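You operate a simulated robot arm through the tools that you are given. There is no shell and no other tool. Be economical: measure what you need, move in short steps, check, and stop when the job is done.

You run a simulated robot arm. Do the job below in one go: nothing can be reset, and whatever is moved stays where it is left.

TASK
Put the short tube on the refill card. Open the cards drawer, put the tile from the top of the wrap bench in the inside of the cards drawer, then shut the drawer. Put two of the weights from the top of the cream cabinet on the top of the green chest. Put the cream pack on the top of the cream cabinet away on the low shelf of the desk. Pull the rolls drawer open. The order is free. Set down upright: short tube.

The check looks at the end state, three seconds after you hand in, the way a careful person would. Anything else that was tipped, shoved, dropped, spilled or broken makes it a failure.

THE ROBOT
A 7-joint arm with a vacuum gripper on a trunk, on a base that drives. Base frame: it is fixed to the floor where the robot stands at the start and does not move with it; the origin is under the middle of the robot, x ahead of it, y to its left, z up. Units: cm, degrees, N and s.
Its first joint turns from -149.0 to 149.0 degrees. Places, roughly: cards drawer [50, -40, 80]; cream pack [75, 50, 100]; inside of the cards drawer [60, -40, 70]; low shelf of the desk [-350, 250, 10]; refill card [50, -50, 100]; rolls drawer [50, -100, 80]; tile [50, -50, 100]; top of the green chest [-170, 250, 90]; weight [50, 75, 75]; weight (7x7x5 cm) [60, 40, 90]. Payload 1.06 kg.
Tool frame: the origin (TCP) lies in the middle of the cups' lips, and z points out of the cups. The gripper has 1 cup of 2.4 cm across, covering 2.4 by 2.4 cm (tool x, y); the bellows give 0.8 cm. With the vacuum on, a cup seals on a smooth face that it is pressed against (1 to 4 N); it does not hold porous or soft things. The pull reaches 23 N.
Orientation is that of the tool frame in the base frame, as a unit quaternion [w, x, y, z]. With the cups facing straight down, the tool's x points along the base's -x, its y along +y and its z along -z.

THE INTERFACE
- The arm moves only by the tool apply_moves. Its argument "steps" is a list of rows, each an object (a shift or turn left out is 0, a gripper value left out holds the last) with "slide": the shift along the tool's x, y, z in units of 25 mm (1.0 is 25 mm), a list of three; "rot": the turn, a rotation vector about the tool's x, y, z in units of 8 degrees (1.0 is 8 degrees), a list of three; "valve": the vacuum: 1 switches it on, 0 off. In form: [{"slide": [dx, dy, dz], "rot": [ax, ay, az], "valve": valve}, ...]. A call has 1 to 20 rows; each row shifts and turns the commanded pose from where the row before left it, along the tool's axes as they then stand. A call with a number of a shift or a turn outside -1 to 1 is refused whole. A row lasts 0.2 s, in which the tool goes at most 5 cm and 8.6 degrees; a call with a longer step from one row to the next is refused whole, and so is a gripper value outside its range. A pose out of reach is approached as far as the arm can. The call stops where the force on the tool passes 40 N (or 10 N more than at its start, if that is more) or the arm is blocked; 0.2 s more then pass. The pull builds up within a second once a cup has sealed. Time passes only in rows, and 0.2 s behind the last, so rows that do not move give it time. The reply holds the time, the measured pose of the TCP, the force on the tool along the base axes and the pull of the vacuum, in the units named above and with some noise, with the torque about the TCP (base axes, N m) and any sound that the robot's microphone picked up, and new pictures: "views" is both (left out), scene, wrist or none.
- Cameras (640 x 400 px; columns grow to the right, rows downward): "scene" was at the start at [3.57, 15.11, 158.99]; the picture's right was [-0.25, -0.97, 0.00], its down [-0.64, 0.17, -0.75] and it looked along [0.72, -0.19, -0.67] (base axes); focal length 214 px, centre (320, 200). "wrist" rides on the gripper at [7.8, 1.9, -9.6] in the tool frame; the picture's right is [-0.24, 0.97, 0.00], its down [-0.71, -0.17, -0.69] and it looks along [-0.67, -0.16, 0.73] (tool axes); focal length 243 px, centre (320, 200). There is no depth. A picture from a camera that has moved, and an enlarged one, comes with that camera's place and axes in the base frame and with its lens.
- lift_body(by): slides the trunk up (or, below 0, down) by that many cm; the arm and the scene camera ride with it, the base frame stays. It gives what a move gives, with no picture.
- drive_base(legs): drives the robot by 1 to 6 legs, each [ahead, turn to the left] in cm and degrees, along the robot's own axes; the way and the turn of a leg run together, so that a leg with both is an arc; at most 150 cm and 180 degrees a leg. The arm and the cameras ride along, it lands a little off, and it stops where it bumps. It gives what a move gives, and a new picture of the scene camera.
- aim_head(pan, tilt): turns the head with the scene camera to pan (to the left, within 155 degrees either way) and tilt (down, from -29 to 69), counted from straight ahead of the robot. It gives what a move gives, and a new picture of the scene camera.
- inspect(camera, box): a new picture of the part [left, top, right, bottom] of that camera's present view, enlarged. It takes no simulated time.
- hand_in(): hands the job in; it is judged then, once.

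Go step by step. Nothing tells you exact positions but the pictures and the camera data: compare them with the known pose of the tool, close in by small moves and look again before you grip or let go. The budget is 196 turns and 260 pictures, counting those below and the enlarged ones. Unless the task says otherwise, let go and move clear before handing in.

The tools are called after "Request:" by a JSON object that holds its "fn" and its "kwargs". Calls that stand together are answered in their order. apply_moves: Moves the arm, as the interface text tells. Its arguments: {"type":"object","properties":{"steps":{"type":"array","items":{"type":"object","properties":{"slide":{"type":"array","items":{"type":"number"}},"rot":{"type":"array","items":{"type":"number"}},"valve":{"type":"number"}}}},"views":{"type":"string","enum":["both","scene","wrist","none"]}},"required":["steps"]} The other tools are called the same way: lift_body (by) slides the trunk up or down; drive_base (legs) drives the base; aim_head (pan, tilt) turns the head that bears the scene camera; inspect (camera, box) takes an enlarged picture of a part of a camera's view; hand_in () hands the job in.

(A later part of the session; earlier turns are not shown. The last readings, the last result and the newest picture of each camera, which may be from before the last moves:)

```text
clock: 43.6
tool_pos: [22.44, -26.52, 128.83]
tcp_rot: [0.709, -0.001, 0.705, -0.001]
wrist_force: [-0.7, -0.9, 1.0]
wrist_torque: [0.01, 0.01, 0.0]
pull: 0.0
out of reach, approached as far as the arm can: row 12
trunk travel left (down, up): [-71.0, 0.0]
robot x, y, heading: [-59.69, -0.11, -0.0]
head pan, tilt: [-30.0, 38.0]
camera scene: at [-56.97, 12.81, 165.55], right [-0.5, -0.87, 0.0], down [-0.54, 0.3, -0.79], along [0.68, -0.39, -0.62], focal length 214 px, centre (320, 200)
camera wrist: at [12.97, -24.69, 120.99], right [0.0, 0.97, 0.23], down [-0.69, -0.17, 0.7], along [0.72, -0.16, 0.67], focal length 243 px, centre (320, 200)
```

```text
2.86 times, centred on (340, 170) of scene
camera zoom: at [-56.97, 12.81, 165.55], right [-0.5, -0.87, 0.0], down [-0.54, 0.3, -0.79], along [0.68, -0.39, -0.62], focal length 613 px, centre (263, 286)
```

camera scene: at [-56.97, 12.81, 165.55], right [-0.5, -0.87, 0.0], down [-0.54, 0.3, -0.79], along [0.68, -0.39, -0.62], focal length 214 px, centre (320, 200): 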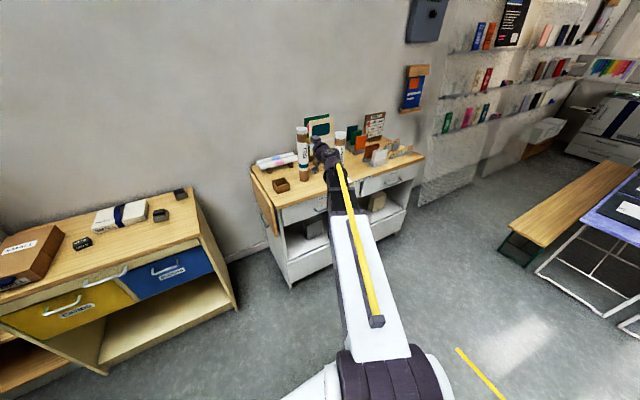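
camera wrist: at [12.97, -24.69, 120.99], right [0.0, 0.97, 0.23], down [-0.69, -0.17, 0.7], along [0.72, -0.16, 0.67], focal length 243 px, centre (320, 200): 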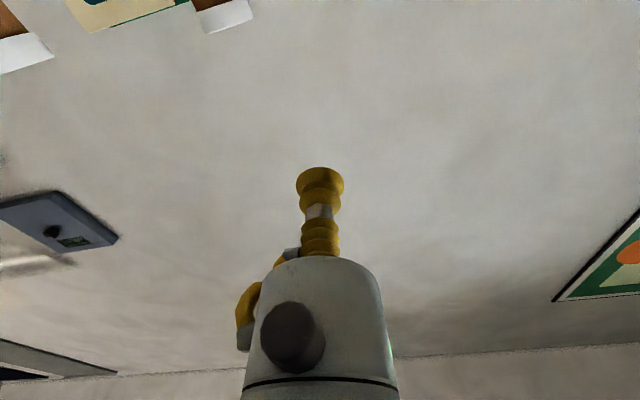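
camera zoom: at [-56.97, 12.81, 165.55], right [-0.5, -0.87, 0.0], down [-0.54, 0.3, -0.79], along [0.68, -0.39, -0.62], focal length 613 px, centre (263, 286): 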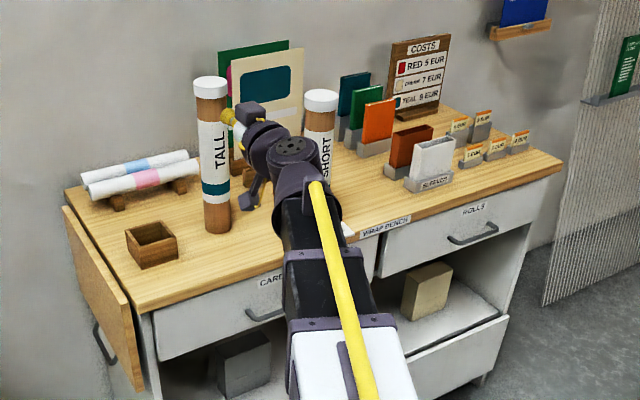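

The lift is limited to 40 per call. Lowering in two steps; the cup is 10 cm clear of the bench front.

Request:
{"fn": "lift_body", "kwargs": {"by": -40}}

Request:
{"fn": "lift_body", "kwargs": {"by": -8.6}}

Request:
{"fn": "aim_head", "kwargs": {"pan": -20, "tilt": 20}}

Request:
{"fn": "inspect", "kwargs": {"camera": "wrist", "box": [0, 0, 640, 400]}}

```text
clock: 47.5
tool_pos: [22.48, -26.47, 88.86]
tcp_rot: [0.71, -0.001, 0.704, 0.0]
wrist_force: [0.0, 0.3, 0.3]
wrist_torque: [-0.02, -0.01, -0.01]
pull: 0.0
trunk travel left (down, up): [-31.0, 40.0]
robot x, y, heading: [-59.9, -0.4, 0.3]
head pan, tilt: [-30.0, 38.0]
```

```text
clock: 48.7
tool_pos: [22.42, -26.55, 80.37]
tcp_rot: [0.71, 0.0, 0.704, -0.001]
wrist_force: [0.6, 0.8, -0.4]
wrist_torque: [-0.03, -0.01, 0.0]
pull: 0.1
trunk travel left (down, up): [-22.4, 48.6]
robot x, y, heading: [-59.77, -0.08, 0.4]
head pan, tilt: [-30.0, 38.0]
```

```text
clock: 49.5
tool_pos: [22.48, -26.48, 80.14]
tcp_rot: [0.71, 0.0, 0.704, -0.001]
wrist_force: [0.0, 0.5, 1.0]
wrist_torque: [0.06, 0.01, -0.01]
pull: 0.0
trunk travel left (down, up): [-22.4, 48.6]
robot x, y, heading: [-59.63, 0.03, 0.5]
head pan, tilt: [-20.0, 20.0]
camera scene: at [-55.73, 13.95, 119.78], right [-0.34, -0.94, 0.0], down [-0.32, 0.12, -0.94], along [0.88, -0.32, -0.34], focal length 214 px, centre (320, 200)
```

scene: 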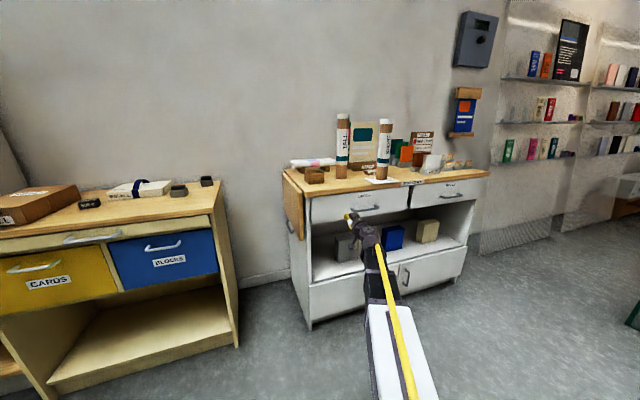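

```text
1.00 times, centred on (320, 200) of wrist (not enlarged: the box is as wide or as high as the picture)
camera zoom: at [12.89, -24.69, 72.42], right [0.0, 0.97, 0.23], down [-0.69, -0.17, 0.7], along [0.72, -0.16, 0.67], focal length 243 px, centre (320, 200)
```

zoom: 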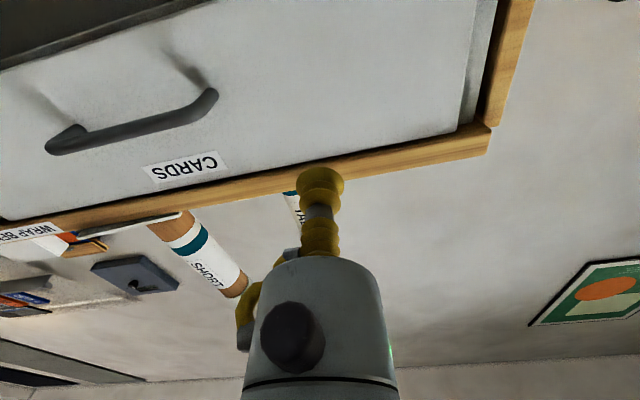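

The cup faces a clear patch of the cards drawer, left of the handle. Advancing with the vacuum on.

Request:
{"fn": "apply_moves", "kwargs": {"steps": [{"slide": [0, 0, 0.9], "valve": 1}, {"slide": [0, 0, 0.9]}, {"slide": [0, 0, 0.9]}, {"slide": [0, 0, 0.9]}, {"slide": [0, 0, 0.2]}, {"slide": [0, 0, 0.15]}, {}], "views": "wrist"}}

```text
clock: 51.1
tool_pos: [32.21, -26.56, 80.47]
tcp_rot: [0.71, -0.001, 0.704, -0.001]
wrist_force: [-0.4, -0.4, 0.5]
wrist_torque: [0.01, 0.0, 0.01]
pull: 0.1
trunk travel left (down, up): [-22.4, 48.6]
robot x, y, heading: [-59.82, -0.1, 0.2]
head pan, tilt: [-20.0, 20.0]
camera wrist: at [22.79, -24.69, 72.52], right [0.0, 0.97, 0.23], down [-0.69, -0.17, 0.7], along [0.72, -0.16, 0.67], focal length 243 px, centre (320, 200)
```

wrist: 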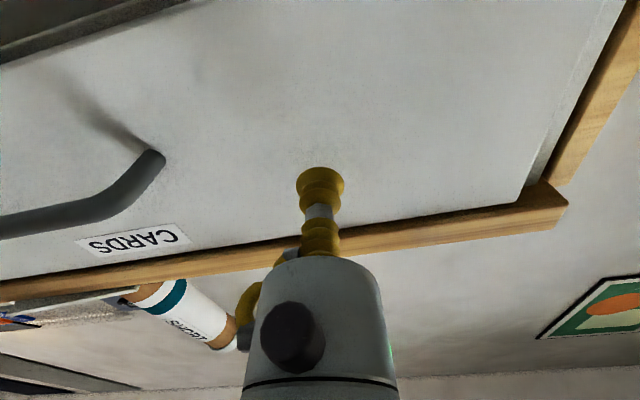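

Request:
{"fn": "apply_moves", "kwargs": {"steps": [{"slide": [0, 0, 0.2]}, {"slide": [0, 0, 0.2]}, {"slide": [0, 0, 0.15]}, {}], "views": "none"}}

```text
clock: 52.1
tool_pos: [33.61, -26.46, 80.47]
tcp_rot: [0.71, 0.0, 0.704, -0.001]
wrist_force: [0.0, 0.6, 0.0]
wrist_torque: [0.01, 0.0, 0.02]
pull: 0.1
trunk travel left (down, up): [-22.4, 48.6]
robot x, y, heading: [-60.0, -0.24, 0.1]
head pan, tilt: [-20.0, 20.0]
```

Request:
{"fn": "apply_moves", "kwargs": {"steps": [{"slide": [0, 0, 0.2]}, {"slide": [0, 0, 0.2]}, {}], "views": "none"}}

Request:
{"fn": "apply_moves", "kwargs": {"steps": [{"slide": [0, 0, 0.15]}, {"slide": [0, 0, 0.15]}, {}], "views": "wrist"}}

```text
clock: 52.9
tool_pos: [34.56, -26.54, 80.31]
tcp_rot: [0.71, 0.0, 0.704, -0.002]
wrist_force: [-17.9, 2.1, -5.0]
wrist_torque: [0.05, 0.04, -0.04]
pull: 23.2
trunk travel left (down, up): [-22.4, 48.6]
robot x, y, heading: [-59.77, -0.37, 0.2]
head pan, tilt: [-20.0, 20.0]
```

```text
clock: 53.7
tool_pos: [35.26, -26.57, 80.39]
tcp_rot: [0.71, 0.0, 0.704, -0.001]
wrist_force: [-26.8, 2.7, -10.7]
wrist_torque: [-0.04, -0.18, -0.03]
pull: 22.8
trunk travel left (down, up): [-22.4, 48.6]
robot x, y, heading: [-59.98, 0.03, 0.1]
head pan, tilt: [-20.0, 20.0]
camera wrist: at [25.78, -24.69, 72.53], right [0.0, 0.97, 0.23], down [-0.69, -0.17, 0.7], along [0.72, -0.16, 0.67], focal length 243 px, centre (320, 200)
```

wrist: 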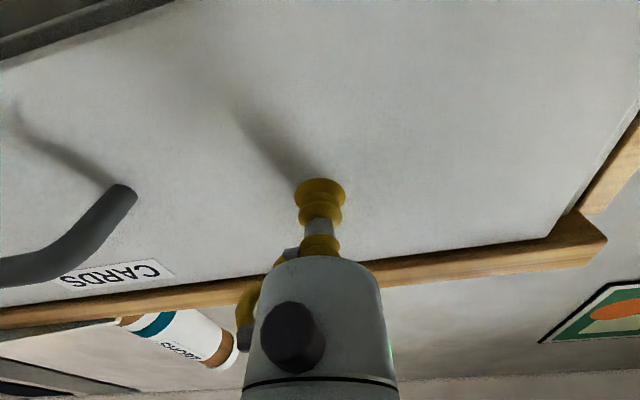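

Sealed. Pulling gently back with the arm first.

Request:
{"fn": "apply_moves", "kwargs": {"steps": [{"slide": [0, 0, -0.3]}, {"slide": [0, 0, -0.3]}, {"slide": [0, 0, -0.3]}, {"slide": [0, 0, -0.4]}, {"slide": [0, 0, -0.4]}, {"slide": [0, 0, -0.4]}], "views": "wrist"}}

```text
clock: 55.1
tool_pos: [30.0, -26.51, 80.43]
tcp_rot: [0.711, 0.0, 0.704, -0.001]
wrist_force: [-0.1, 1.8, 3.3]
wrist_torque: [0.08, -0.02, -0.04]
pull: 22.7
trunk travel left (down, up): [-22.4, 48.6]
robot x, y, heading: [-59.69, 0.08, 0.0]
head pan, tilt: [-20.0, 20.0]
camera wrist: at [20.65, -24.69, 72.52], right [0.0, 0.97, 0.23], down [-0.69, -0.17, 0.7], along [0.72, -0.16, 0.67], focal length 243 px, centre (320, 200)
```

wrist: 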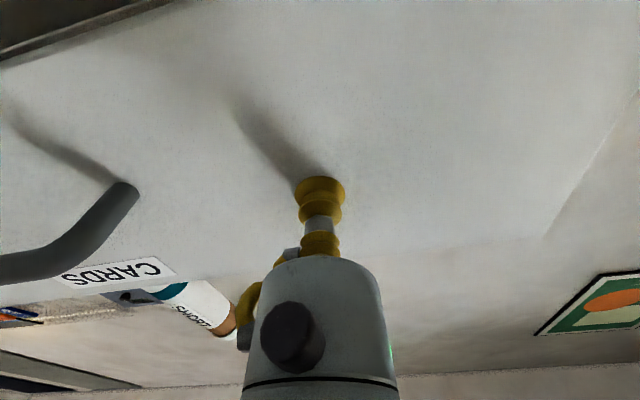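

The drawer moves easily. Pulling on by driving back.

Request:
{"fn": "drive_base", "kwargs": {"legs": [[-19, 0]]}}

```text
clock: 56.7
tool_pos: [11.02, -26.56, 80.43]
tcp_rot: [0.71, -0.002, 0.704, 0.0]
wrist_force: [-0.2, 6.5, 2.9]
wrist_torque: [0.01, 0.03, -0.06]
pull: 22.6
trunk travel left (down, up): [-22.4, 48.6]
robot x, y, heading: [-79.04, -0.08, 0.2]
head pan, tilt: [-20.0, 20.0]
camera scene: at [-74.96, 13.9, 119.79], right [-0.34, -0.94, 0.0], down [-0.32, 0.11, -0.94], along [0.89, -0.32, -0.34], focal length 214 px, centre (320, 200)
```

scene: 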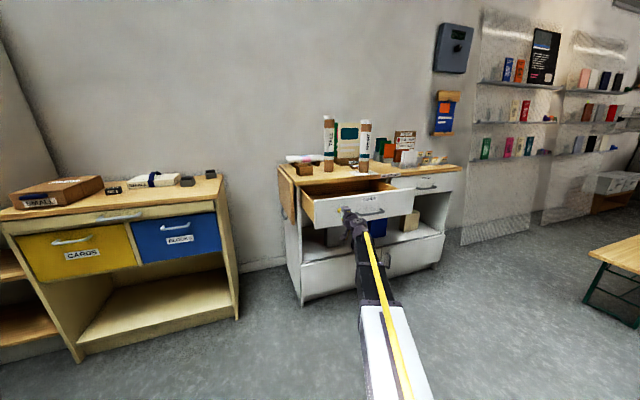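

Drawer is open about 23 cm. Releasing, backing off, raising the trunk and turning the tool down for the tile.

Request:
{"fn": "apply_moves", "kwargs": {"steps": [{"valve": 0}, {}, {}, {}, {"slide": [0, 0, -0.4]}, {"slide": [0, 0, -0.8]}, {"slide": [0, 0, -0.8]}, {"slide": [0, 0, -0.8]}], "views": "none"}}

Request:
{"fn": "lift_body", "kwargs": {"by": 40}}

Request:
{"fn": "lift_body", "kwargs": {"by": 8.5}}

Request:
{"fn": "apply_moves", "kwargs": {"steps": [{"rot": [0, 0.9375, 0]}, {"rot": [0, 0.9375, 0]}, {"rot": [0, 0.9375, 0]}, {"rot": [0, 0.9375, 0]}, {"rot": [0, 0.9375, 0]}, {"rot": [0, 0.9375, 0]}, {"rot": [0, 0.9375, 0]}, {"rot": [0, 0.9375, 0]}, {"rot": [0, 0.9375, 0]}, {"rot": [0, 0.9375, 0]}, {"rot": [0, 0.9375, 0]}, {"rot": [0, 0.9375, 0]}], "views": "scene"}}

```text
clock: 58.5
tool_pos: [3.96, -26.52, 80.45]
tcp_rot: [0.71, -0.001, 0.704, 0.0]
wrist_force: [-0.2, -0.1, 0.3]
wrist_torque: [0.01, -0.01, 0.02]
pull: 0.0
trunk travel left (down, up): [-22.4, 48.6]
robot x, y, heading: [-79.29, -0.28, 0.3]
head pan, tilt: [-20.0, 20.0]
```

```text
clock: 62.3
tool_pos: [4.04, -26.48, 120.27]
tcp_rot: [0.71, -0.002, 0.704, 0.001]
wrist_force: [0.5, 0.5, 0.2]
wrist_torque: [-0.02, 0.0, 0.01]
pull: 0.1
trunk travel left (down, up): [-62.4, 8.6]
robot x, y, heading: [-78.97, -0.37, 0.2]
head pan, tilt: [-20.0, 20.0]
```

```text
clock: 63.5
tool_pos: [3.99, -26.64, 128.8]
tcp_rot: [0.71, -0.002, 0.704, 0.0]
wrist_force: [-0.1, -0.5, 0.3]
wrist_torque: [-0.03, -0.03, -0.01]
pull: 0.0
trunk travel left (down, up): [-70.9, 0.1]
robot x, y, heading: [-78.68, -0.13, 0.3]
head pan, tilt: [-20.0, 20.0]
```

```text
clock: 66.1
tool_pos: [3.93, -26.48, 128.71]
tcp_rot: [0.002, -0.001, 1.0, -0.001]
wrist_force: [-0.1, 0.2, -0.8]
wrist_torque: [0.0, -0.01, 0.0]
pull: 0.0
trunk travel left (down, up): [-70.9, 0.1]
robot x, y, heading: [-79.67, 0.22, 0.4]
head pan, tilt: [-20.0, 20.0]
camera scene: at [-74.89, 13.83, 168.29], right [-0.34, -0.94, 0.0], down [-0.32, 0.11, -0.94], along [0.89, -0.32, -0.34], focal length 214 px, centre (320, 200)
```

scene: 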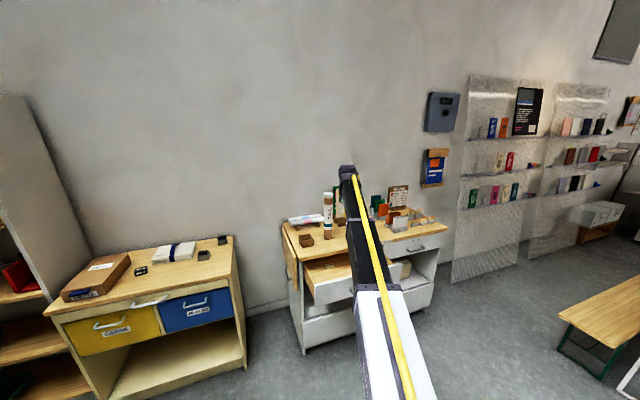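

Driving diagonally to stand squarely in front of the bench, with the arm high.

Request:
{"fn": "drive_base", "kwargs": {"legs": [[0, -45], [57, 0], [0, 45]]}}

Request:
{"fn": "aim_head", "kwargs": {"pan": 0, "tilt": 48}}

Request:
{"fn": "apply_moves", "kwargs": {"steps": [{}], "views": "wrist"}}

```text
clock: 73.5
tool_pos: [45.07, -65.83, 128.79]
tcp_rot: [0.003, -0.005, 1.0, 0.0]
wrist_force: [0.3, 0.6, -0.4]
wrist_torque: [0.0, 0.01, 0.0]
pull: 0.1
trunk travel left (down, up): [-70.9, 0.1]
robot x, y, heading: [-38.22, -39.87, 1.0]
head pan, tilt: [-20.0, 20.0]
camera scene: at [-34.14, -26.18, 168.29], right [-0.33, -0.94, 0.0], down [-0.32, 0.11, -0.94], along [0.89, -0.31, -0.34], focal length 214 px, centre (320, 200)
```

scene: 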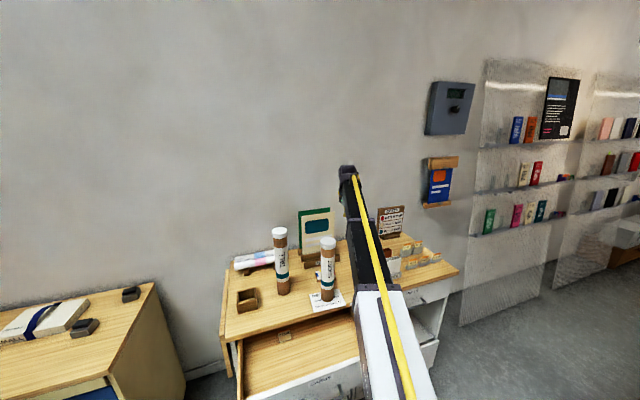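

```text
clock: 74.4
tool_pos: [45.04, -65.87, 128.84]
tcp_rot: [0.003, -0.004, 1.0, -0.001]
wrist_force: [-0.9, -0.7, 0.0]
wrist_torque: [-0.01, 0.03, 0.01]
pull: 0.1
trunk travel left (down, up): [-70.9, 0.1]
robot x, y, heading: [-38.23, -39.91, 0.8]
head pan, tilt: [0.0, 48.0]
camera scene: at [-35.06, -23.04, 164.01], right [0.01, -1.0, 0.0], down [-0.74, -0.01, -0.67], along [0.67, 0.01, -0.74], focal length 214 px, centre (320, 200)
```

scene: 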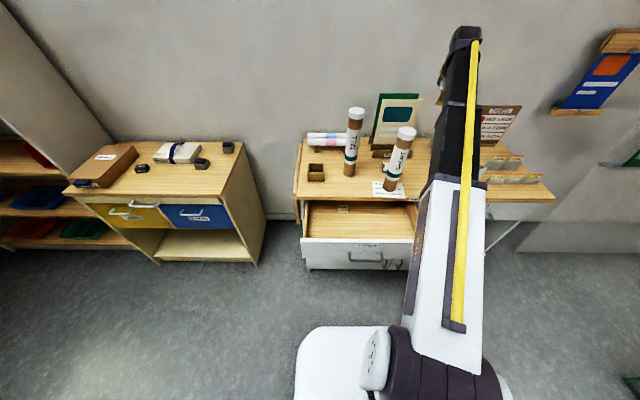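

```text
clock: 74.8
tool_pos: [45.15, -65.97, 128.85]
tcp_rot: [0.003, -0.004, 1.0, -0.001]
wrist_force: [0.2, 1.0, -0.2]
wrist_torque: [-0.03, -0.03, 0.0]
pull: 0.1
trunk travel left (down, up): [-70.9, 0.1]
robot x, y, heading: [-38.47, -40.34, 0.7]
head pan, tilt: [0.0, 48.0]
camera wrist: at [37.13, -64.16, 138.34], right [0.23, 0.97, 0.0], down [0.7, -0.16, 0.69], along [0.67, -0.16, -0.72], focal length 243 px, centre (320, 200)
```

wrist: 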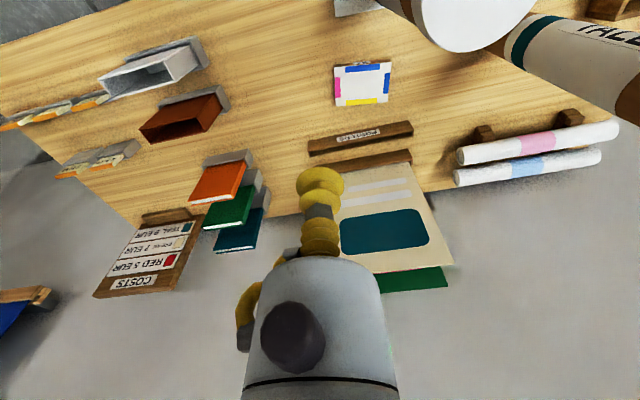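

The arm would pass over the short tube if I took the tile from here, so I'll approach it diagonally from the right front, at about (−19, −105). First retract the arm.

Request:
{"fn": "inspect", "kwargs": {"camera": "wrist", "box": [280, 30, 440, 130]}}

Request:
{"fn": "apply_moves", "kwargs": {"steps": [{"slide": [0.9, 0, 0]}, {"slide": [0.9, 0, 0]}, {"slide": [0.9, 0, 0]}, {"slide": [0.9, 0, 0]}, {"slide": [0.9, 0, 0]}, {"slide": [0.9, 0, 0]}, {"slide": [0.9, 0, 0]}], "views": "none"}}

Request:
{"fn": "drive_base", "kwargs": {"legs": [[-12, 0], [0, -65.3], [72, 0], [0, 96.5]]}}

Request:
{"fn": "aim_head", "kwargs": {"pan": 10, "tilt": 45}}

```text
4.00 times, centred on (360, 80) of wrist
camera zoom: at [37.13, -64.16, 138.34], right [0.23, 0.97, 0.0], down [0.7, -0.16, 0.69], along [0.67, -0.16, -0.72], focal length 970 px, centre (160, 680)
```

zoom: 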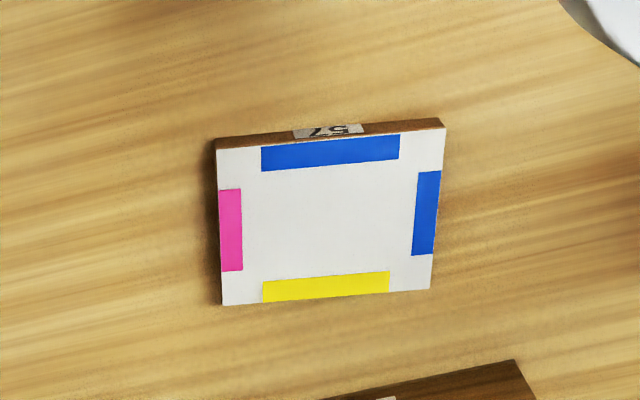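

```text
clock: 76.4
tool_pos: [29.24, -66.02, 128.89]
tcp_rot: [0.004, -0.005, 1.0, 0.0]
wrist_force: [-0.2, -0.1, 0.2]
wrist_torque: [0.0, 0.02, 0.01]
pull: 0.0
trunk travel left (down, up): [-70.9, 0.1]
robot x, y, heading: [-38.25, -40.06, 1.0]
head pan, tilt: [0.0, 48.0]
```

```text
clock: 88.2
tool_pos: [50.5, -93.84, 128.89]
tcp_rot: [0.003, -0.269, 0.963, 0.0]
wrist_force: [0.5, -0.1, -0.4]
wrist_torque: [0.02, 0.01, -0.03]
pull: 0.1
trunk travel left (down, up): [-70.9, 0.1]
robot x, y, heading: [-21.03, -106.62, 31.4]
head pan, tilt: [0.0, 48.0]
camera scene: at [-26.69, -89.91, 164.0], right [0.52, -0.85, 0.0], down [-0.63, -0.39, -0.67], along [0.57, 0.35, -0.74], focal length 214 px, centre (320, 200)
```

scene: 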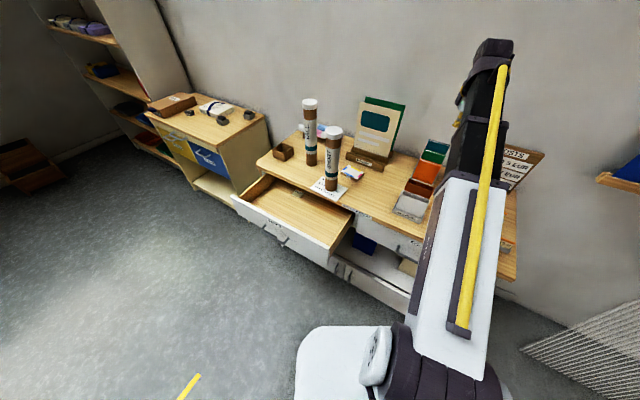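

```text
clock: 89.0
tool_pos: [50.5, -93.88, 128.79]
tcp_rot: [0.004, -0.27, 0.963, 0.001]
wrist_force: [-0.3, -0.9, 0.4]
wrist_torque: [-0.03, -0.03, 0.05]
pull: 0.1
trunk travel left (down, up): [-70.9, 0.1]
robot x, y, heading: [-20.49, -106.66, 31.7]
head pan, tilt: [10.0, 45.0]
camera scene: at [-27.31, -88.66, 164.42], right [0.66, -0.75, 0.0], down [-0.53, -0.47, -0.71], along [0.53, 0.47, -0.71], focal length 214 px, centre (320, 200)
```

scene: 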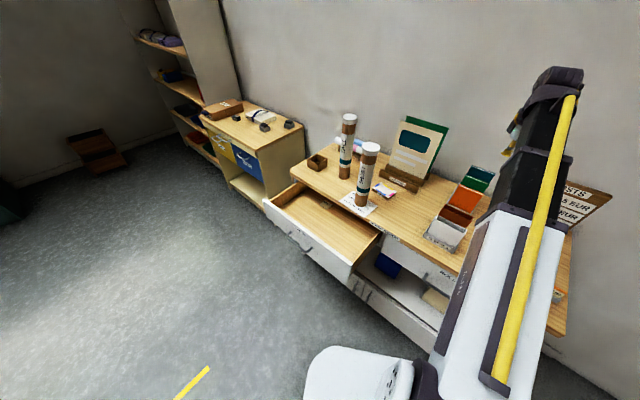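

Robot at (−20.5, −106.6), heading 31.5°. Tile at about (53.7, −60.3, 92). Moving the cup over it, high.

Request:
{"fn": "apply_moves", "kwargs": {"steps": [{"slide": [-0.6, 0.8, 0]}, {"slide": [-0.6, 0.8, 0]}, {"slide": [-0.6, 0.8, 0]}, {"slide": [-0.6, 0.8, 0]}, {"slide": [-0.6, 0.8, 0]}, {"slide": [-0.6, 0.8, 0]}, {"slide": [-0.6, 0.8, 0]}, {"slide": [-0.6, 0.8, 0]}, {"slide": [-0.6, 0.8, 0]}, {"slide": [-0.6, 0.8, 0]}, {"slide": [-0.6, 0.8, 0]}, {"slide": [-0.6, 0.8, 0]}, {"slide": [-0.4, 0.8, 0]}, {"slide": [-0.1, 0.4, 0]}], "views": "both"}}

```text
clock: 92.0
tool_pos: [53.02, -60.87, 128.92]
tcp_rot: [0.004, -0.27, 0.963, 0.0]
wrist_force: [0.4, -1.1, 0.4]
wrist_torque: [0.01, 0.0, 0.01]
pull: 0.0
trunk travel left (down, up): [-70.9, 0.1]
robot x, y, heading: [-20.33, -106.6, 31.7]
head pan, tilt: [10.0, 45.0]
camera scene: at [-27.33, -88.63, 164.42], right [0.66, -0.75, 0.0], down [-0.53, -0.47, -0.71], along [0.53, 0.47, -0.71], focal length 214 px, centre (320, 200)
camera wrist: at [45.21, -63.4, 138.45], right [-0.3, 0.95, 0.0], down [0.69, 0.22, 0.69], along [0.66, 0.21, -0.72], focal length 243 px, centre (320, 200)
```

scene: 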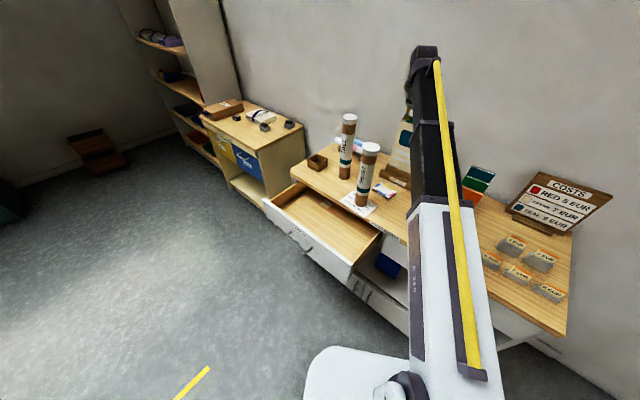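
wrist: 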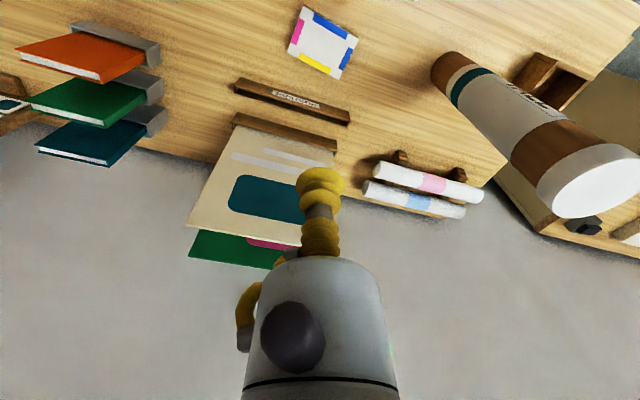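

Tile is right below. Lowering in stages.

Request:
{"fn": "apply_moves", "kwargs": {"steps": [{"slide": [-0.1, 0.1, 1]}, {"slide": [0, 0, 1]}, {"slide": [0, 0, 1]}, {"slide": [0, 0, 1]}, {"slide": [0, 0, 1]}, {"slide": [0, 0, 1]}, {"slide": [0, 0, 1]}, {"slide": [0, 0, 1]}], "views": "both"}}

Request:
{"fn": "inspect", "kwargs": {"camera": "scene", "box": [320, 60, 520, 260]}}

```text
clock: 93.8
tool_pos: [53.05, -60.49, 108.76]
tcp_rot: [0.004, -0.27, 0.963, 0.001]
wrist_force: [-0.5, 0.2, 0.3]
wrist_torque: [-0.01, -0.01, 0.01]
pull: 0.1
trunk travel left (down, up): [-70.9, 0.1]
robot x, y, heading: [-20.66, -106.56, 31.4]
head pan, tilt: [10.0, 45.0]
camera scene: at [-27.31, -88.64, 164.43], right [0.66, -0.75, 0.0], down [-0.53, -0.47, -0.71], along [0.53, 0.47, -0.71], focal length 214 px, centre (320, 200)
camera wrist: at [45.26, -63.01, 118.29], right [-0.3, 0.95, 0.0], down [0.69, 0.22, 0.69], along [0.66, 0.21, -0.72], focal length 243 px, centre (320, 200)
```

scene: 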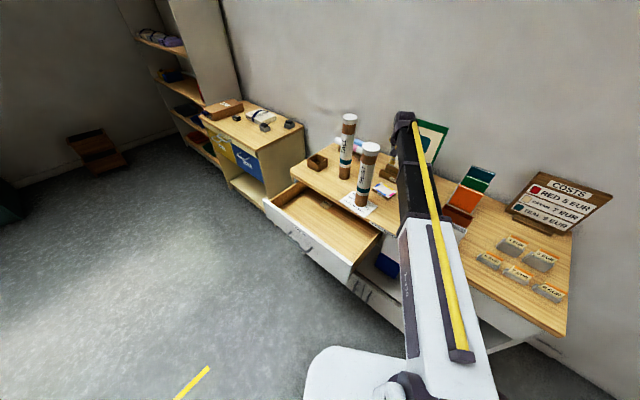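
wrist: 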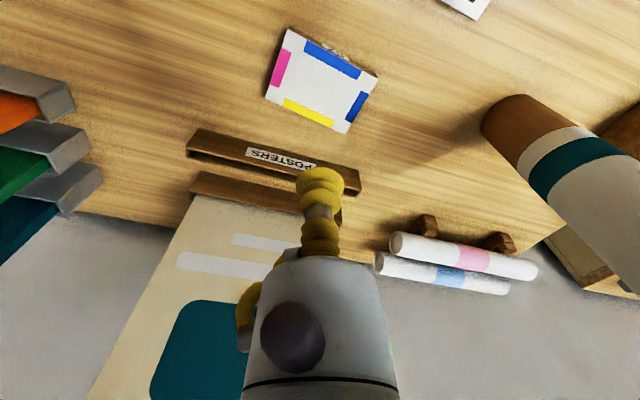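

```text
2.00 times, centred on (420, 160) of scene
camera zoom: at [-27.31, -88.64, 164.43], right [0.66, -0.75, 0.0], down [-0.53, -0.47, -0.71], along [0.53, 0.47, -0.71], focal length 429 px, centre (120, 280)
```

zoom: 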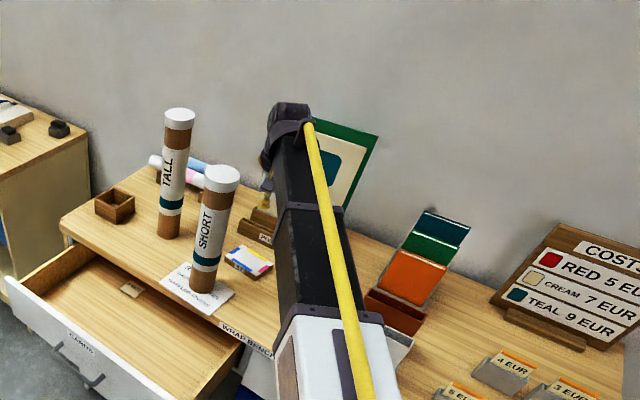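

Good clearance. Tile centre confirmed right below. Continuing down.

Request:
{"fn": "apply_moves", "kwargs": {"steps": [{"slide": [0, 0, 1]}, {"slide": [0, 0, 1]}, {"slide": [0, 0, 1]}, {"slide": [0, 0, 1]}, {"slide": [0, 0, 1]}, {"slide": [0, 0, 0.6], "valve": 1}, {"slide": [0, 0, 0.3]}, {"slide": [0, 0, 0.2]}], "views": "wrist"}}

```text
clock: 95.6
tool_pos: [53.26, -60.39, 93.56]
tcp_rot: [0.004, -0.27, 0.963, 0.0]
wrist_force: [-0.5, -0.9, 0.6]
wrist_torque: [0.03, 0.0, 0.0]
pull: 0.0
trunk travel left (down, up): [-70.9, 0.1]
robot x, y, heading: [-20.6, -106.43, 31.8]
head pan, tilt: [10.0, 45.0]
camera wrist: at [45.54, -62.87, 103.14], right [-0.3, 0.95, 0.0], down [0.69, 0.22, 0.69], along [0.66, 0.21, -0.72], focal length 243 px, centre (320, 200)
```

wrist: 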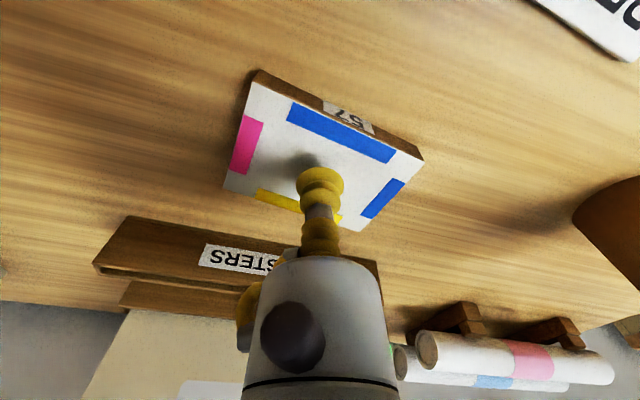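

Request:
{"fn": "apply_moves", "kwargs": {"steps": [{"slide": [0, 0, 0.2]}, {"slide": [0, 0, 0.2]}, {}], "views": "none"}}

```text
clock: 96.4
tool_pos: [53.29, -60.33, 92.62]
tcp_rot: [0.004, -0.269, 0.963, 0.0]
wrist_force: [-0.4, 0.4, 1.0]
wrist_torque: [-0.01, 0.01, 0.0]
pull: 0.0
trunk travel left (down, up): [-70.9, 0.1]
robot x, y, heading: [-20.5, -106.2, 31.5]
head pan, tilt: [10.0, 45.0]
```

Request:
{"fn": "apply_moves", "kwargs": {"steps": [{"slide": [0, 0, 0.2]}, {"slide": [0, 0, 0.15]}, {}], "views": "none"}}

```text
clock: 97.2
tool_pos: [53.27, -60.46, 91.83]
tcp_rot: [0.005, -0.271, 0.963, 0.0]
wrist_force: [0.8, 0.7, 2.1]
wrist_torque: [0.0, 0.05, 0.01]
pull: 22.8
trunk travel left (down, up): [-70.9, 0.1]
robot x, y, heading: [-20.38, -106.39, 31.7]
head pan, tilt: [10.0, 45.0]
```

Tile held. Lifting high, then around the short tube to above the open drawer.

Request:
{"fn": "apply_moves", "kwargs": {"steps": [{"slide": [0, 0, -0.4]}, {"slide": [0, 0, -1]}, {"slide": [0, 0, -1]}, {"slide": [0, 0, -1]}, {"slide": [0, 0, -1]}, {"slide": [0, 0, -1]}, {"slide": [0, 0, -1]}, {"slide": [0, 0, -1]}, {"slide": [0, 0, -1]}, {"slide": [0, 0, -1]}, {"slide": [0, 0, -1]}, {"slide": [0, 0, -1]}, {"slide": [0, 0, -1]}, {"slide": [0, 0, -1]}], "views": "wrist"}}

Request:
{"fn": "apply_moves", "kwargs": {"steps": [{"slide": [0.98, -0.14, 0]}, {"slide": [0.98, -0.14, 0]}, {"slide": [0.98, -0.14, 0]}, {"slide": [0.98, -0.14, 0]}, {"slide": [0.98, -0.14, 0]}, {"slide": [0.98, -0.14, 0]}, {"slide": [0.98, -0.14, 0]}, {"slide": [0.98, -0.14, 0]}], "views": "none"}}

Request:
{"fn": "apply_moves", "kwargs": {"steps": [{"slide": [0.046, 0.93, 0]}, {"slide": [0.046, 0.93, 0]}, {"slide": [0.046, 0.93, 0]}, {"slide": [0.046, 0.93, 0]}, {"slide": [0.046, 0.93, 0]}, {"slide": [0.046, 0.93, 0]}, {"slide": [0.046, 0.93, 0]}, {"slide": [0.046, 0.93, 0]}, {"slide": [0.046, 0.93, 0]}, {"slide": [0.046, 0.93, 0]}, {"slide": [0.046, 0.93, 0]}, {"slide": [0.046, 0.93, 0]}, {"slide": [0.046, 0.93, 0]}], "views": "both"}}

```text
clock: 100.2
tool_pos: [53.08, -60.28, 125.3]
tcp_rot: [0.004, -0.27, 0.963, 0.0]
wrist_force: [-0.1, -0.3, -1.1]
wrist_torque: [0.01, -0.01, 0.01]
pull: 22.9
trunk travel left (down, up): [-70.9, 0.1]
robot x, y, heading: [-20.49, -106.45, 31.9]
head pan, tilt: [10.0, 45.0]
camera wrist: at [45.37, -62.88, 134.81], right [-0.3, 0.95, 0.0], down [0.69, 0.22, 0.69], along [0.66, 0.21, -0.72], focal length 243 px, centre (320, 200)
```

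wrist: 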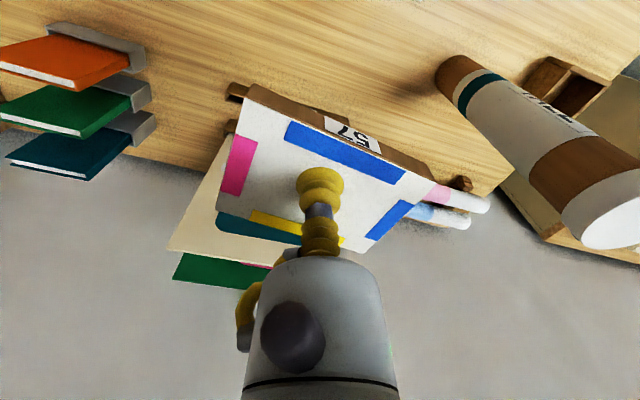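

```text
clock: 102.0
tool_pos: [37.7, -72.95, 125.22]
tcp_rot: [0.004, -0.269, 0.963, 0.0]
wrist_force: [0.3, -0.4, 0.5]
wrist_torque: [0.02, 0.0, 0.01]
pull: 23.1
trunk travel left (down, up): [-70.9, 0.1]
robot x, y, heading: [-20.8, -106.39, 31.4]
head pan, tilt: [10.0, 45.0]
```

```text
clock: 104.8
tool_pos: [20.75, -47.93, 125.17]
tcp_rot: [0.003, -0.27, 0.963, 0.001]
wrist_force: [-0.1, 0.0, -0.6]
wrist_torque: [-0.02, 0.01, 0.01]
pull: 23.2
trunk travel left (down, up): [-70.9, 0.1]
robot x, y, heading: [-20.42, -106.49, 31.7]
head pan, tilt: [10.0, 45.0]
camera scene: at [-27.33, -88.63, 164.42], right [0.66, -0.75, 0.0], down [-0.53, -0.47, -0.71], along [0.53, 0.47, -0.71], focal length 214 px, centre (320, 200)
camera wrist: at [13.06, -50.53, 134.74], right [-0.3, 0.95, 0.0], down [0.69, 0.22, 0.69], along [0.66, 0.21, -0.72], focal length 243 px, centre (320, 200)
```

scene: 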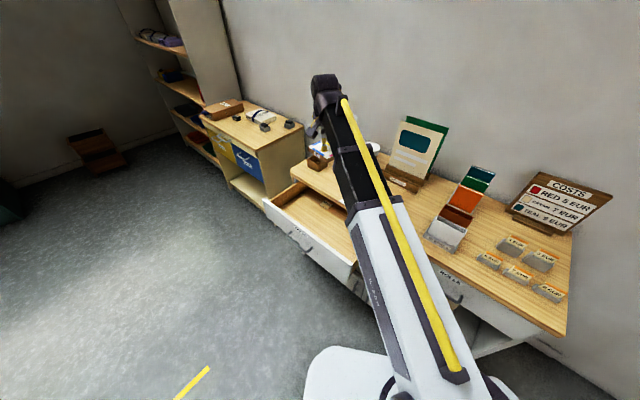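
wrist: 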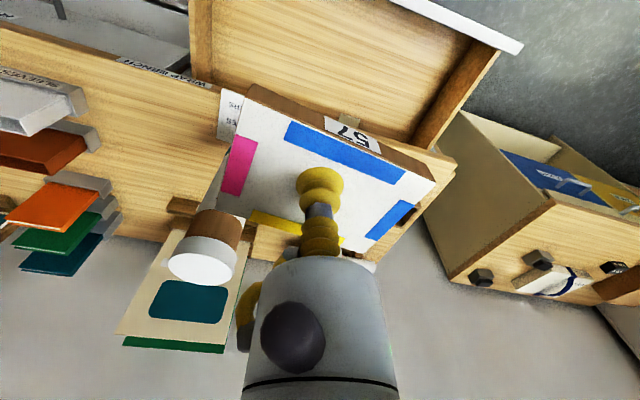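

The tile is above the drawer opening (x 13–32). Lowering it in.

Request:
{"fn": "apply_moves", "kwargs": {"steps": [{"slide": [-0.2, 0.1, 1]}, {"slide": [0, 0, 1]}, {"slide": [0, 0, 1]}, {"slide": [0, 0, 1]}, {"slide": [0, 0, 1]}, {"slide": [0, 0, 1]}, {"slide": [0, 0, 1]}, {"slide": [0, 0, 1]}, {"slide": [0, 0, 1]}, {"slide": [0, 0, 1]}, {"slide": [0, 0, 1]}, {"slide": [0, 0, 1]}], "views": "both"}}

```text
clock: 107.4
tool_pos: [21.55, -47.49, 95.02]
tcp_rot: [0.004, -0.269, 0.963, 0.001]
wrist_force: [-0.2, 0.5, -0.1]
wrist_torque: [-0.01, 0.01, 0.04]
pull: 23.0
trunk travel left (down, up): [-70.9, 0.1]
robot x, y, heading: [-20.83, -106.6, 31.6]
head pan, tilt: [10.0, 45.0]
camera scene: at [-27.32, -88.64, 164.42], right [0.66, -0.75, 0.0], down [-0.53, -0.47, -0.71], along [0.53, 0.47, -0.71], focal length 214 px, centre (320, 200)
camera wrist: at [13.86, -50.02, 104.56], right [-0.3, 0.95, 0.0], down [0.69, 0.22, 0.69], along [0.66, 0.21, -0.72], focal length 243 px, centre (320, 200)
```

scene: 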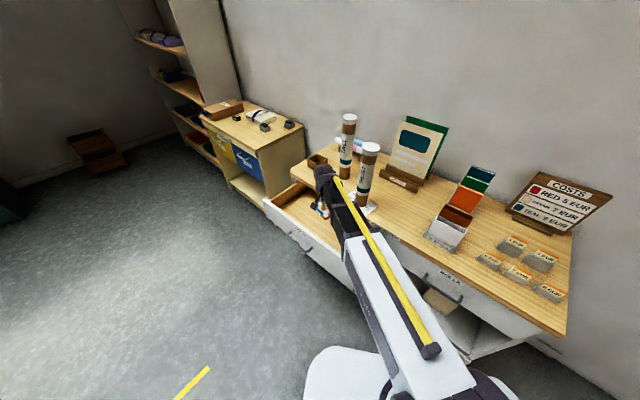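
wrist: 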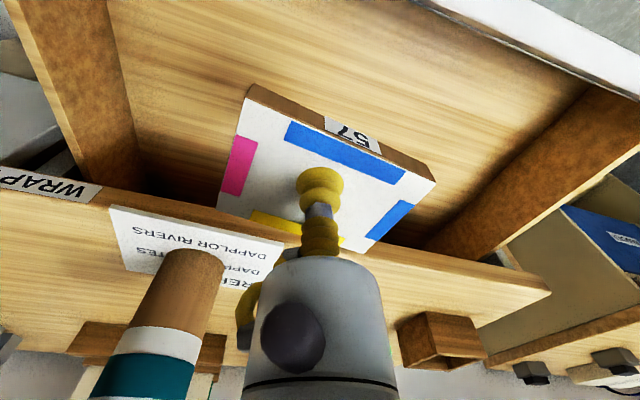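

Request:
{"fn": "apply_moves", "kwargs": {"steps": [{"slide": [0, 0, 1]}, {"slide": [0, 0, 1]}, {"slide": [0, 0, 1]}, {"slide": [0, 0, 1]}, {"slide": [0, 0, 1]}, {"slide": [0, 0, 0.6]}, {"slide": [0, 0, 0.4]}], "views": "wrist"}}

```text
clock: 109.0
tool_pos: [21.26, -47.53, 79.85]
tcp_rot: [0.004, -0.269, 0.963, 0.0]
wrist_force: [0.2, 0.3, -0.2]
wrist_torque: [0.03, 0.01, -0.04]
pull: 22.9
trunk travel left (down, up): [-70.9, 0.1]
robot x, y, heading: [-20.52, -106.44, 31.5]
head pan, tilt: [10.0, 45.0]
camera wrist: at [13.66, -49.96, 89.46], right [-0.3, 0.95, 0.0], down [0.69, 0.22, 0.69], along [0.66, 0.21, -0.72], focal length 243 px, centre (320, 200)
```

wrist: 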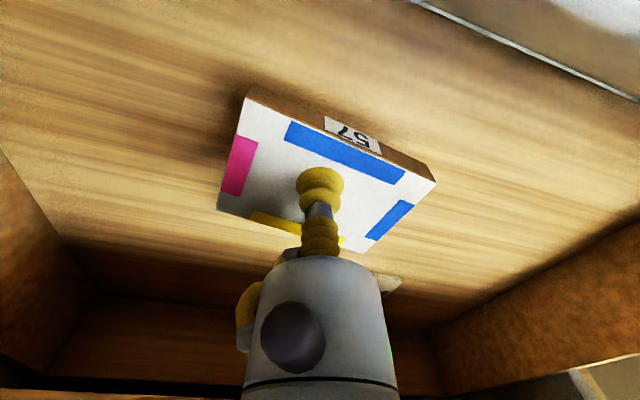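

The wrist camera sits near the drawer front; shifting 3 cm inward before the last centimetres.

Request:
{"fn": "apply_moves", "kwargs": {"steps": [{"slide": [-0.5, -0.31, 0]}, {"slide": [-0.5, -0.31, 0]}, {"slide": [0, 0, 0.3]}, {"slide": [0, 0, 0.3]}, {"slide": [0, 0, 0.3]}, {"slide": [0, 0, 0.2]}], "views": "wrist"}}

```text
clock: 110.4
tool_pos: [24.44, -47.54, 77.22]
tcp_rot: [0.004, -0.27, 0.963, 0.0]
wrist_force: [0.9, -0.3, -0.7]
wrist_torque: [0.0, -0.01, 0.02]
pull: 22.8
trunk travel left (down, up): [-70.9, 0.1]
robot x, y, heading: [-20.47, -106.57, 31.6]
head pan, tilt: [10.0, 45.0]
camera wrist: at [16.7, -50.03, 86.79], right [-0.3, 0.95, 0.0], down [0.69, 0.22, 0.69], along [0.66, 0.21, -0.72], focal length 243 px, centre (320, 200)
```

wrist: 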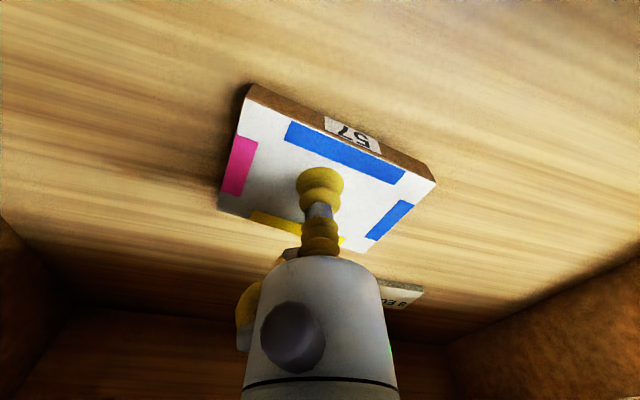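

Request:
{"fn": "apply_moves", "kwargs": {"steps": [{"slide": [0, 0, 0.2]}, {"slide": [0, 0, 0.2]}], "views": "none"}}

Request:
{"fn": "apply_moves", "kwargs": {"steps": [{"slide": [0, 0, 0.15]}], "views": "none"}}

```text
clock: 111.0
tool_pos: [24.54, -47.4, 76.22]
tcp_rot: [0.004, -0.27, 0.963, 0.0]
wrist_force: [-0.3, 0.8, -1.2]
wrist_torque: [0.05, -0.02, -0.03]
pull: 23.0
trunk travel left (down, up): [-70.9, 0.1]
robot x, y, heading: [-20.43, -106.73, 31.4]
head pan, tilt: [10.0, 45.0]
```

```text
clock: 111.4
tool_pos: [24.5, -47.36, 75.99]
tcp_rot: [0.004, -0.27, 0.963, 0.001]
wrist_force: [-0.3, 1.0, 4.7]
wrist_torque: [0.0, 0.04, 0.0]
pull: 23.1
trunk travel left (down, up): [-70.9, 0.1]
robot x, y, heading: [-20.46, -106.4, 31.7]
head pan, tilt: [10.0, 45.0]
```

Tile touches the drawer floor. Releasing and rising.

Request:
{"fn": "apply_moves", "kwargs": {"steps": [{"valve": 0}, {}, {}, {}, {"slide": [0, 0, -0.3]}, {"slide": [0, 0, -0.6]}, {"slide": [0, 0, -1]}, {"slide": [0, 0, -1]}, {"slide": [0, 0, -1]}, {"slide": [0, 0, -1]}, {"slide": [0, 0, -1]}, {"slide": [0, 0, -1]}], "views": "wrist"}}

```text
clock: 114.0
tool_pos: [24.37, -47.68, 93.24]
tcp_rot: [0.004, -0.27, 0.963, 0.0]
wrist_force: [-0.4, -0.2, 0.4]
wrist_torque: [0.0, 0.03, 0.03]
pull: 0.1
trunk travel left (down, up): [-70.9, 0.1]
robot x, y, heading: [-20.95, -106.53, 31.8]
head pan, tilt: [10.0, 45.0]
camera wrist: at [16.67, -50.15, 102.74], right [-0.3, 0.95, 0.0], down [0.69, 0.22, 0.69], along [0.66, 0.21, -0.72], focal length 243 px, centre (320, 200)
```

wrist: 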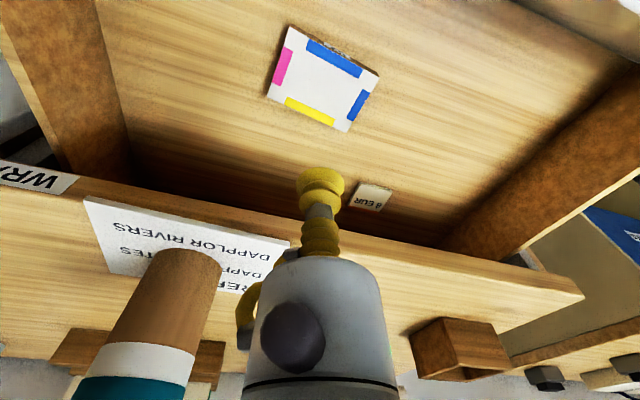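

Tile is in the drawer. Raising, retracting, and repositioning the robot squarely in front to close it.

Request:
{"fn": "apply_moves", "kwargs": {"steps": [{"slide": [0, 0, -1]}, {"slide": [0, 0, -1]}, {"slide": [0, 0, -1]}, {"slide": [0, 0, -1]}, {"slide": [0, 0, -1]}, {"slide": [0, 0, -1]}, {"slide": [0, 0, -1]}, {"slide": [0, 0, -1]}, {"slide": [0, 0, -1]}, {"slide": [0, 0, -1]}, {"slide": [0, 0, -1]}, {"slide": [0, 0, -1]}, {"slide": [0, 0, -1]}, {"slide": [0, 0, -1]}, {"slide": [0, -1, 0]}, {"slide": [0, -1, 0]}, {"slide": [0.5, -1, 0]}, {"slide": [0.5, -1, 0]}], "views": "none"}}

Request:
{"fn": "drive_base", "kwargs": {"legs": [[0, -72.9], [-55.3, 0], [0, 41.3]]}}

Request:
{"fn": "aim_head", "kwargs": {"pan": -5, "tilt": 40}}

```text
clock: 117.8
tool_pos: [27.12, -57.61, 128.07]
tcp_rot: [0.004, -0.27, 0.963, 0.0]
wrist_force: [-0.2, 0.2, 0.4]
wrist_torque: [0.01, 0.01, 0.04]
pull: 0.0
trunk travel left (down, up): [-70.9, 0.1]
robot x, y, heading: [-20.79, -106.51, 31.7]
head pan, tilt: [10.0, 45.0]
```

```text
clock: 126.0
tool_pos: [4.38, -53.06, 127.98]
tcp_rot: [0.004, -0.004, 1.0, -0.001]
wrist_force: [-0.2, -0.7, -1.2]
wrist_torque: [0.0, -0.02, 0.04]
pull: 0.1
trunk travel left (down, up): [-70.9, 0.1]
robot x, y, heading: [-61.8, -70.85, 0.5]
head pan, tilt: [10.0, 45.0]
camera scene: at [-58.36, -51.77, 164.42], right [0.19, -0.98, 0.0], down [-0.69, -0.13, -0.71], along [0.69, 0.13, -0.71], focal length 214 px, centre (320, 200)
```

scene: 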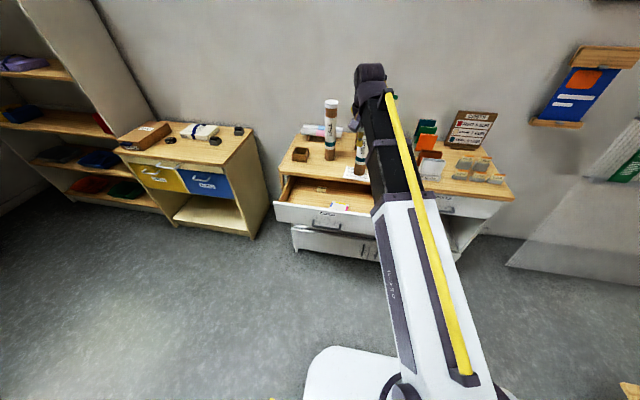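

```text
clock: 126.8
tool_pos: [4.39, -52.96, 128.12]
tcp_rot: [0.003, -0.004, 1.0, 0.0]
wrist_force: [0.0, 0.3, -0.1]
wrist_torque: [0.04, 0.01, 0.01]
pull: 0.0
trunk travel left (down, up): [-70.9, 0.1]
robot x, y, heading: [-61.89, -70.3, 0.7]
head pan, tilt: [-5.0, 40.0]
camera scene: at [-57.86, -53.93, 165.15], right [-0.07, -1.0, 0.0], down [-0.64, 0.05, -0.77], along [0.76, -0.06, -0.64], focal length 214 px, centre (320, 200)
```

scene: 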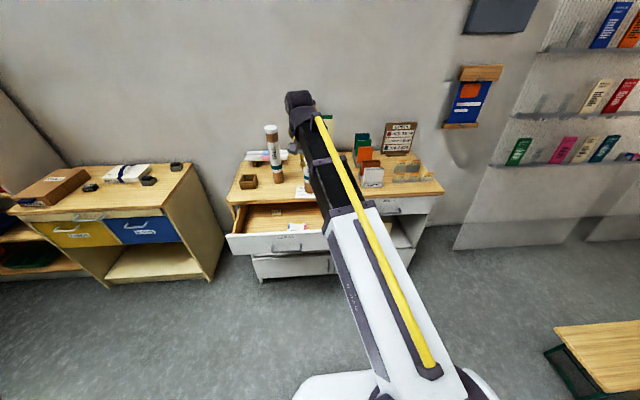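

Backing up slightly more and re-extending the arm, then turning the tool horizontal.

Request:
{"fn": "drive_base", "kwargs": {"legs": [[-14, -0.6]]}}

Request:
{"fn": "apply_moves", "kwargs": {"steps": [{"slide": [-0.8, -0.3, 0]}, {"slide": [-0.8, -0.3, 0]}, {"slide": [-0.8, -0.3, 0]}, {"slide": [-0.8, -0.3, 0]}, {"slide": [-0.8, -0.3, 0]}, {"slide": [-0.8, -0.3, 0]}, {"rot": [0, -0.9375, 0]}, {"rot": [0, -0.9375, 0]}, {"rot": [0, -0.9375, 0]}, {"rot": [0, -0.9375, 0]}, {"rot": [0, -0.9375, 0]}, {"rot": [0, -0.9375, 0]}, {"rot": [0, -0.9375, 0]}, {"rot": [0, -0.9375, 0]}, {"rot": [0, -0.9375, 0]}, {"rot": [0, -0.9375, 0]}, {"rot": [0, -0.9375, 0]}, {"rot": [0, -0.9375, 0]}], "views": "scene"}}

```text
clock: 128.1
tool_pos: [-9.58, -53.62, 128.1]
tcp_rot: [0.005, 0.0, 1.0, 0.0]
wrist_force: [0.7, -0.1, -0.7]
wrist_torque: [0.01, -0.01, 0.03]
pull: 0.0
trunk travel left (down, up): [-70.9, 0.1]
robot x, y, heading: [-75.82, -70.63, 0.5]
head pan, tilt: [-5.0, 40.0]
camera scene: at [-71.89, -54.1, 165.15], right [-0.08, -1.0, 0.0], down [-0.64, 0.05, -0.77], along [0.76, -0.06, -0.64], focal length 214 px, centre (320, 200)
```

scene: 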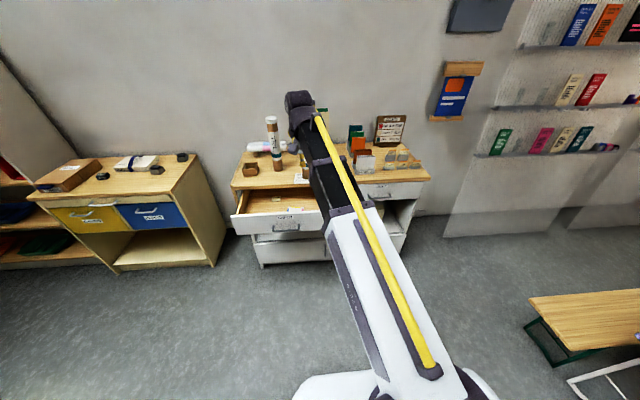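

```text
clock: 131.9
tool_pos: [2.62, -58.08, 128.19]
tcp_rot: [0.71, -0.001, 0.704, 0.0]
wrist_force: [0.4, 0.5, -0.2]
wrist_torque: [0.03, -0.01, 0.0]
pull: 0.0
trunk travel left (down, up): [-70.9, 0.1]
robot x, y, heading: [-75.59, -70.43, 0.2]
head pan, tilt: [-5.0, 40.0]
camera scene: at [-71.81, -54.09, 165.15], right [-0.08, -1.0, 0.0], down [-0.64, 0.05, -0.77], along [0.76, -0.06, -0.64], focal length 214 px, centre (320, 200)
```

scene: 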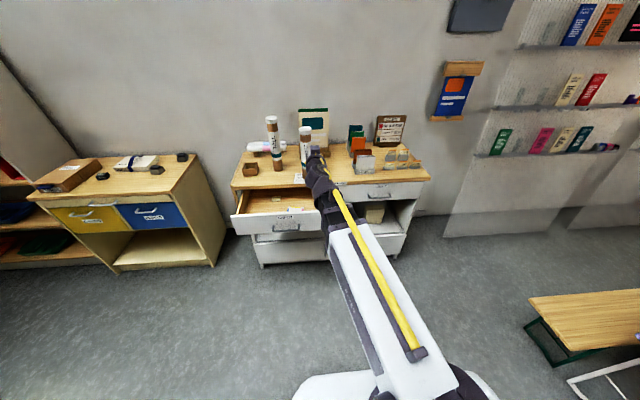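

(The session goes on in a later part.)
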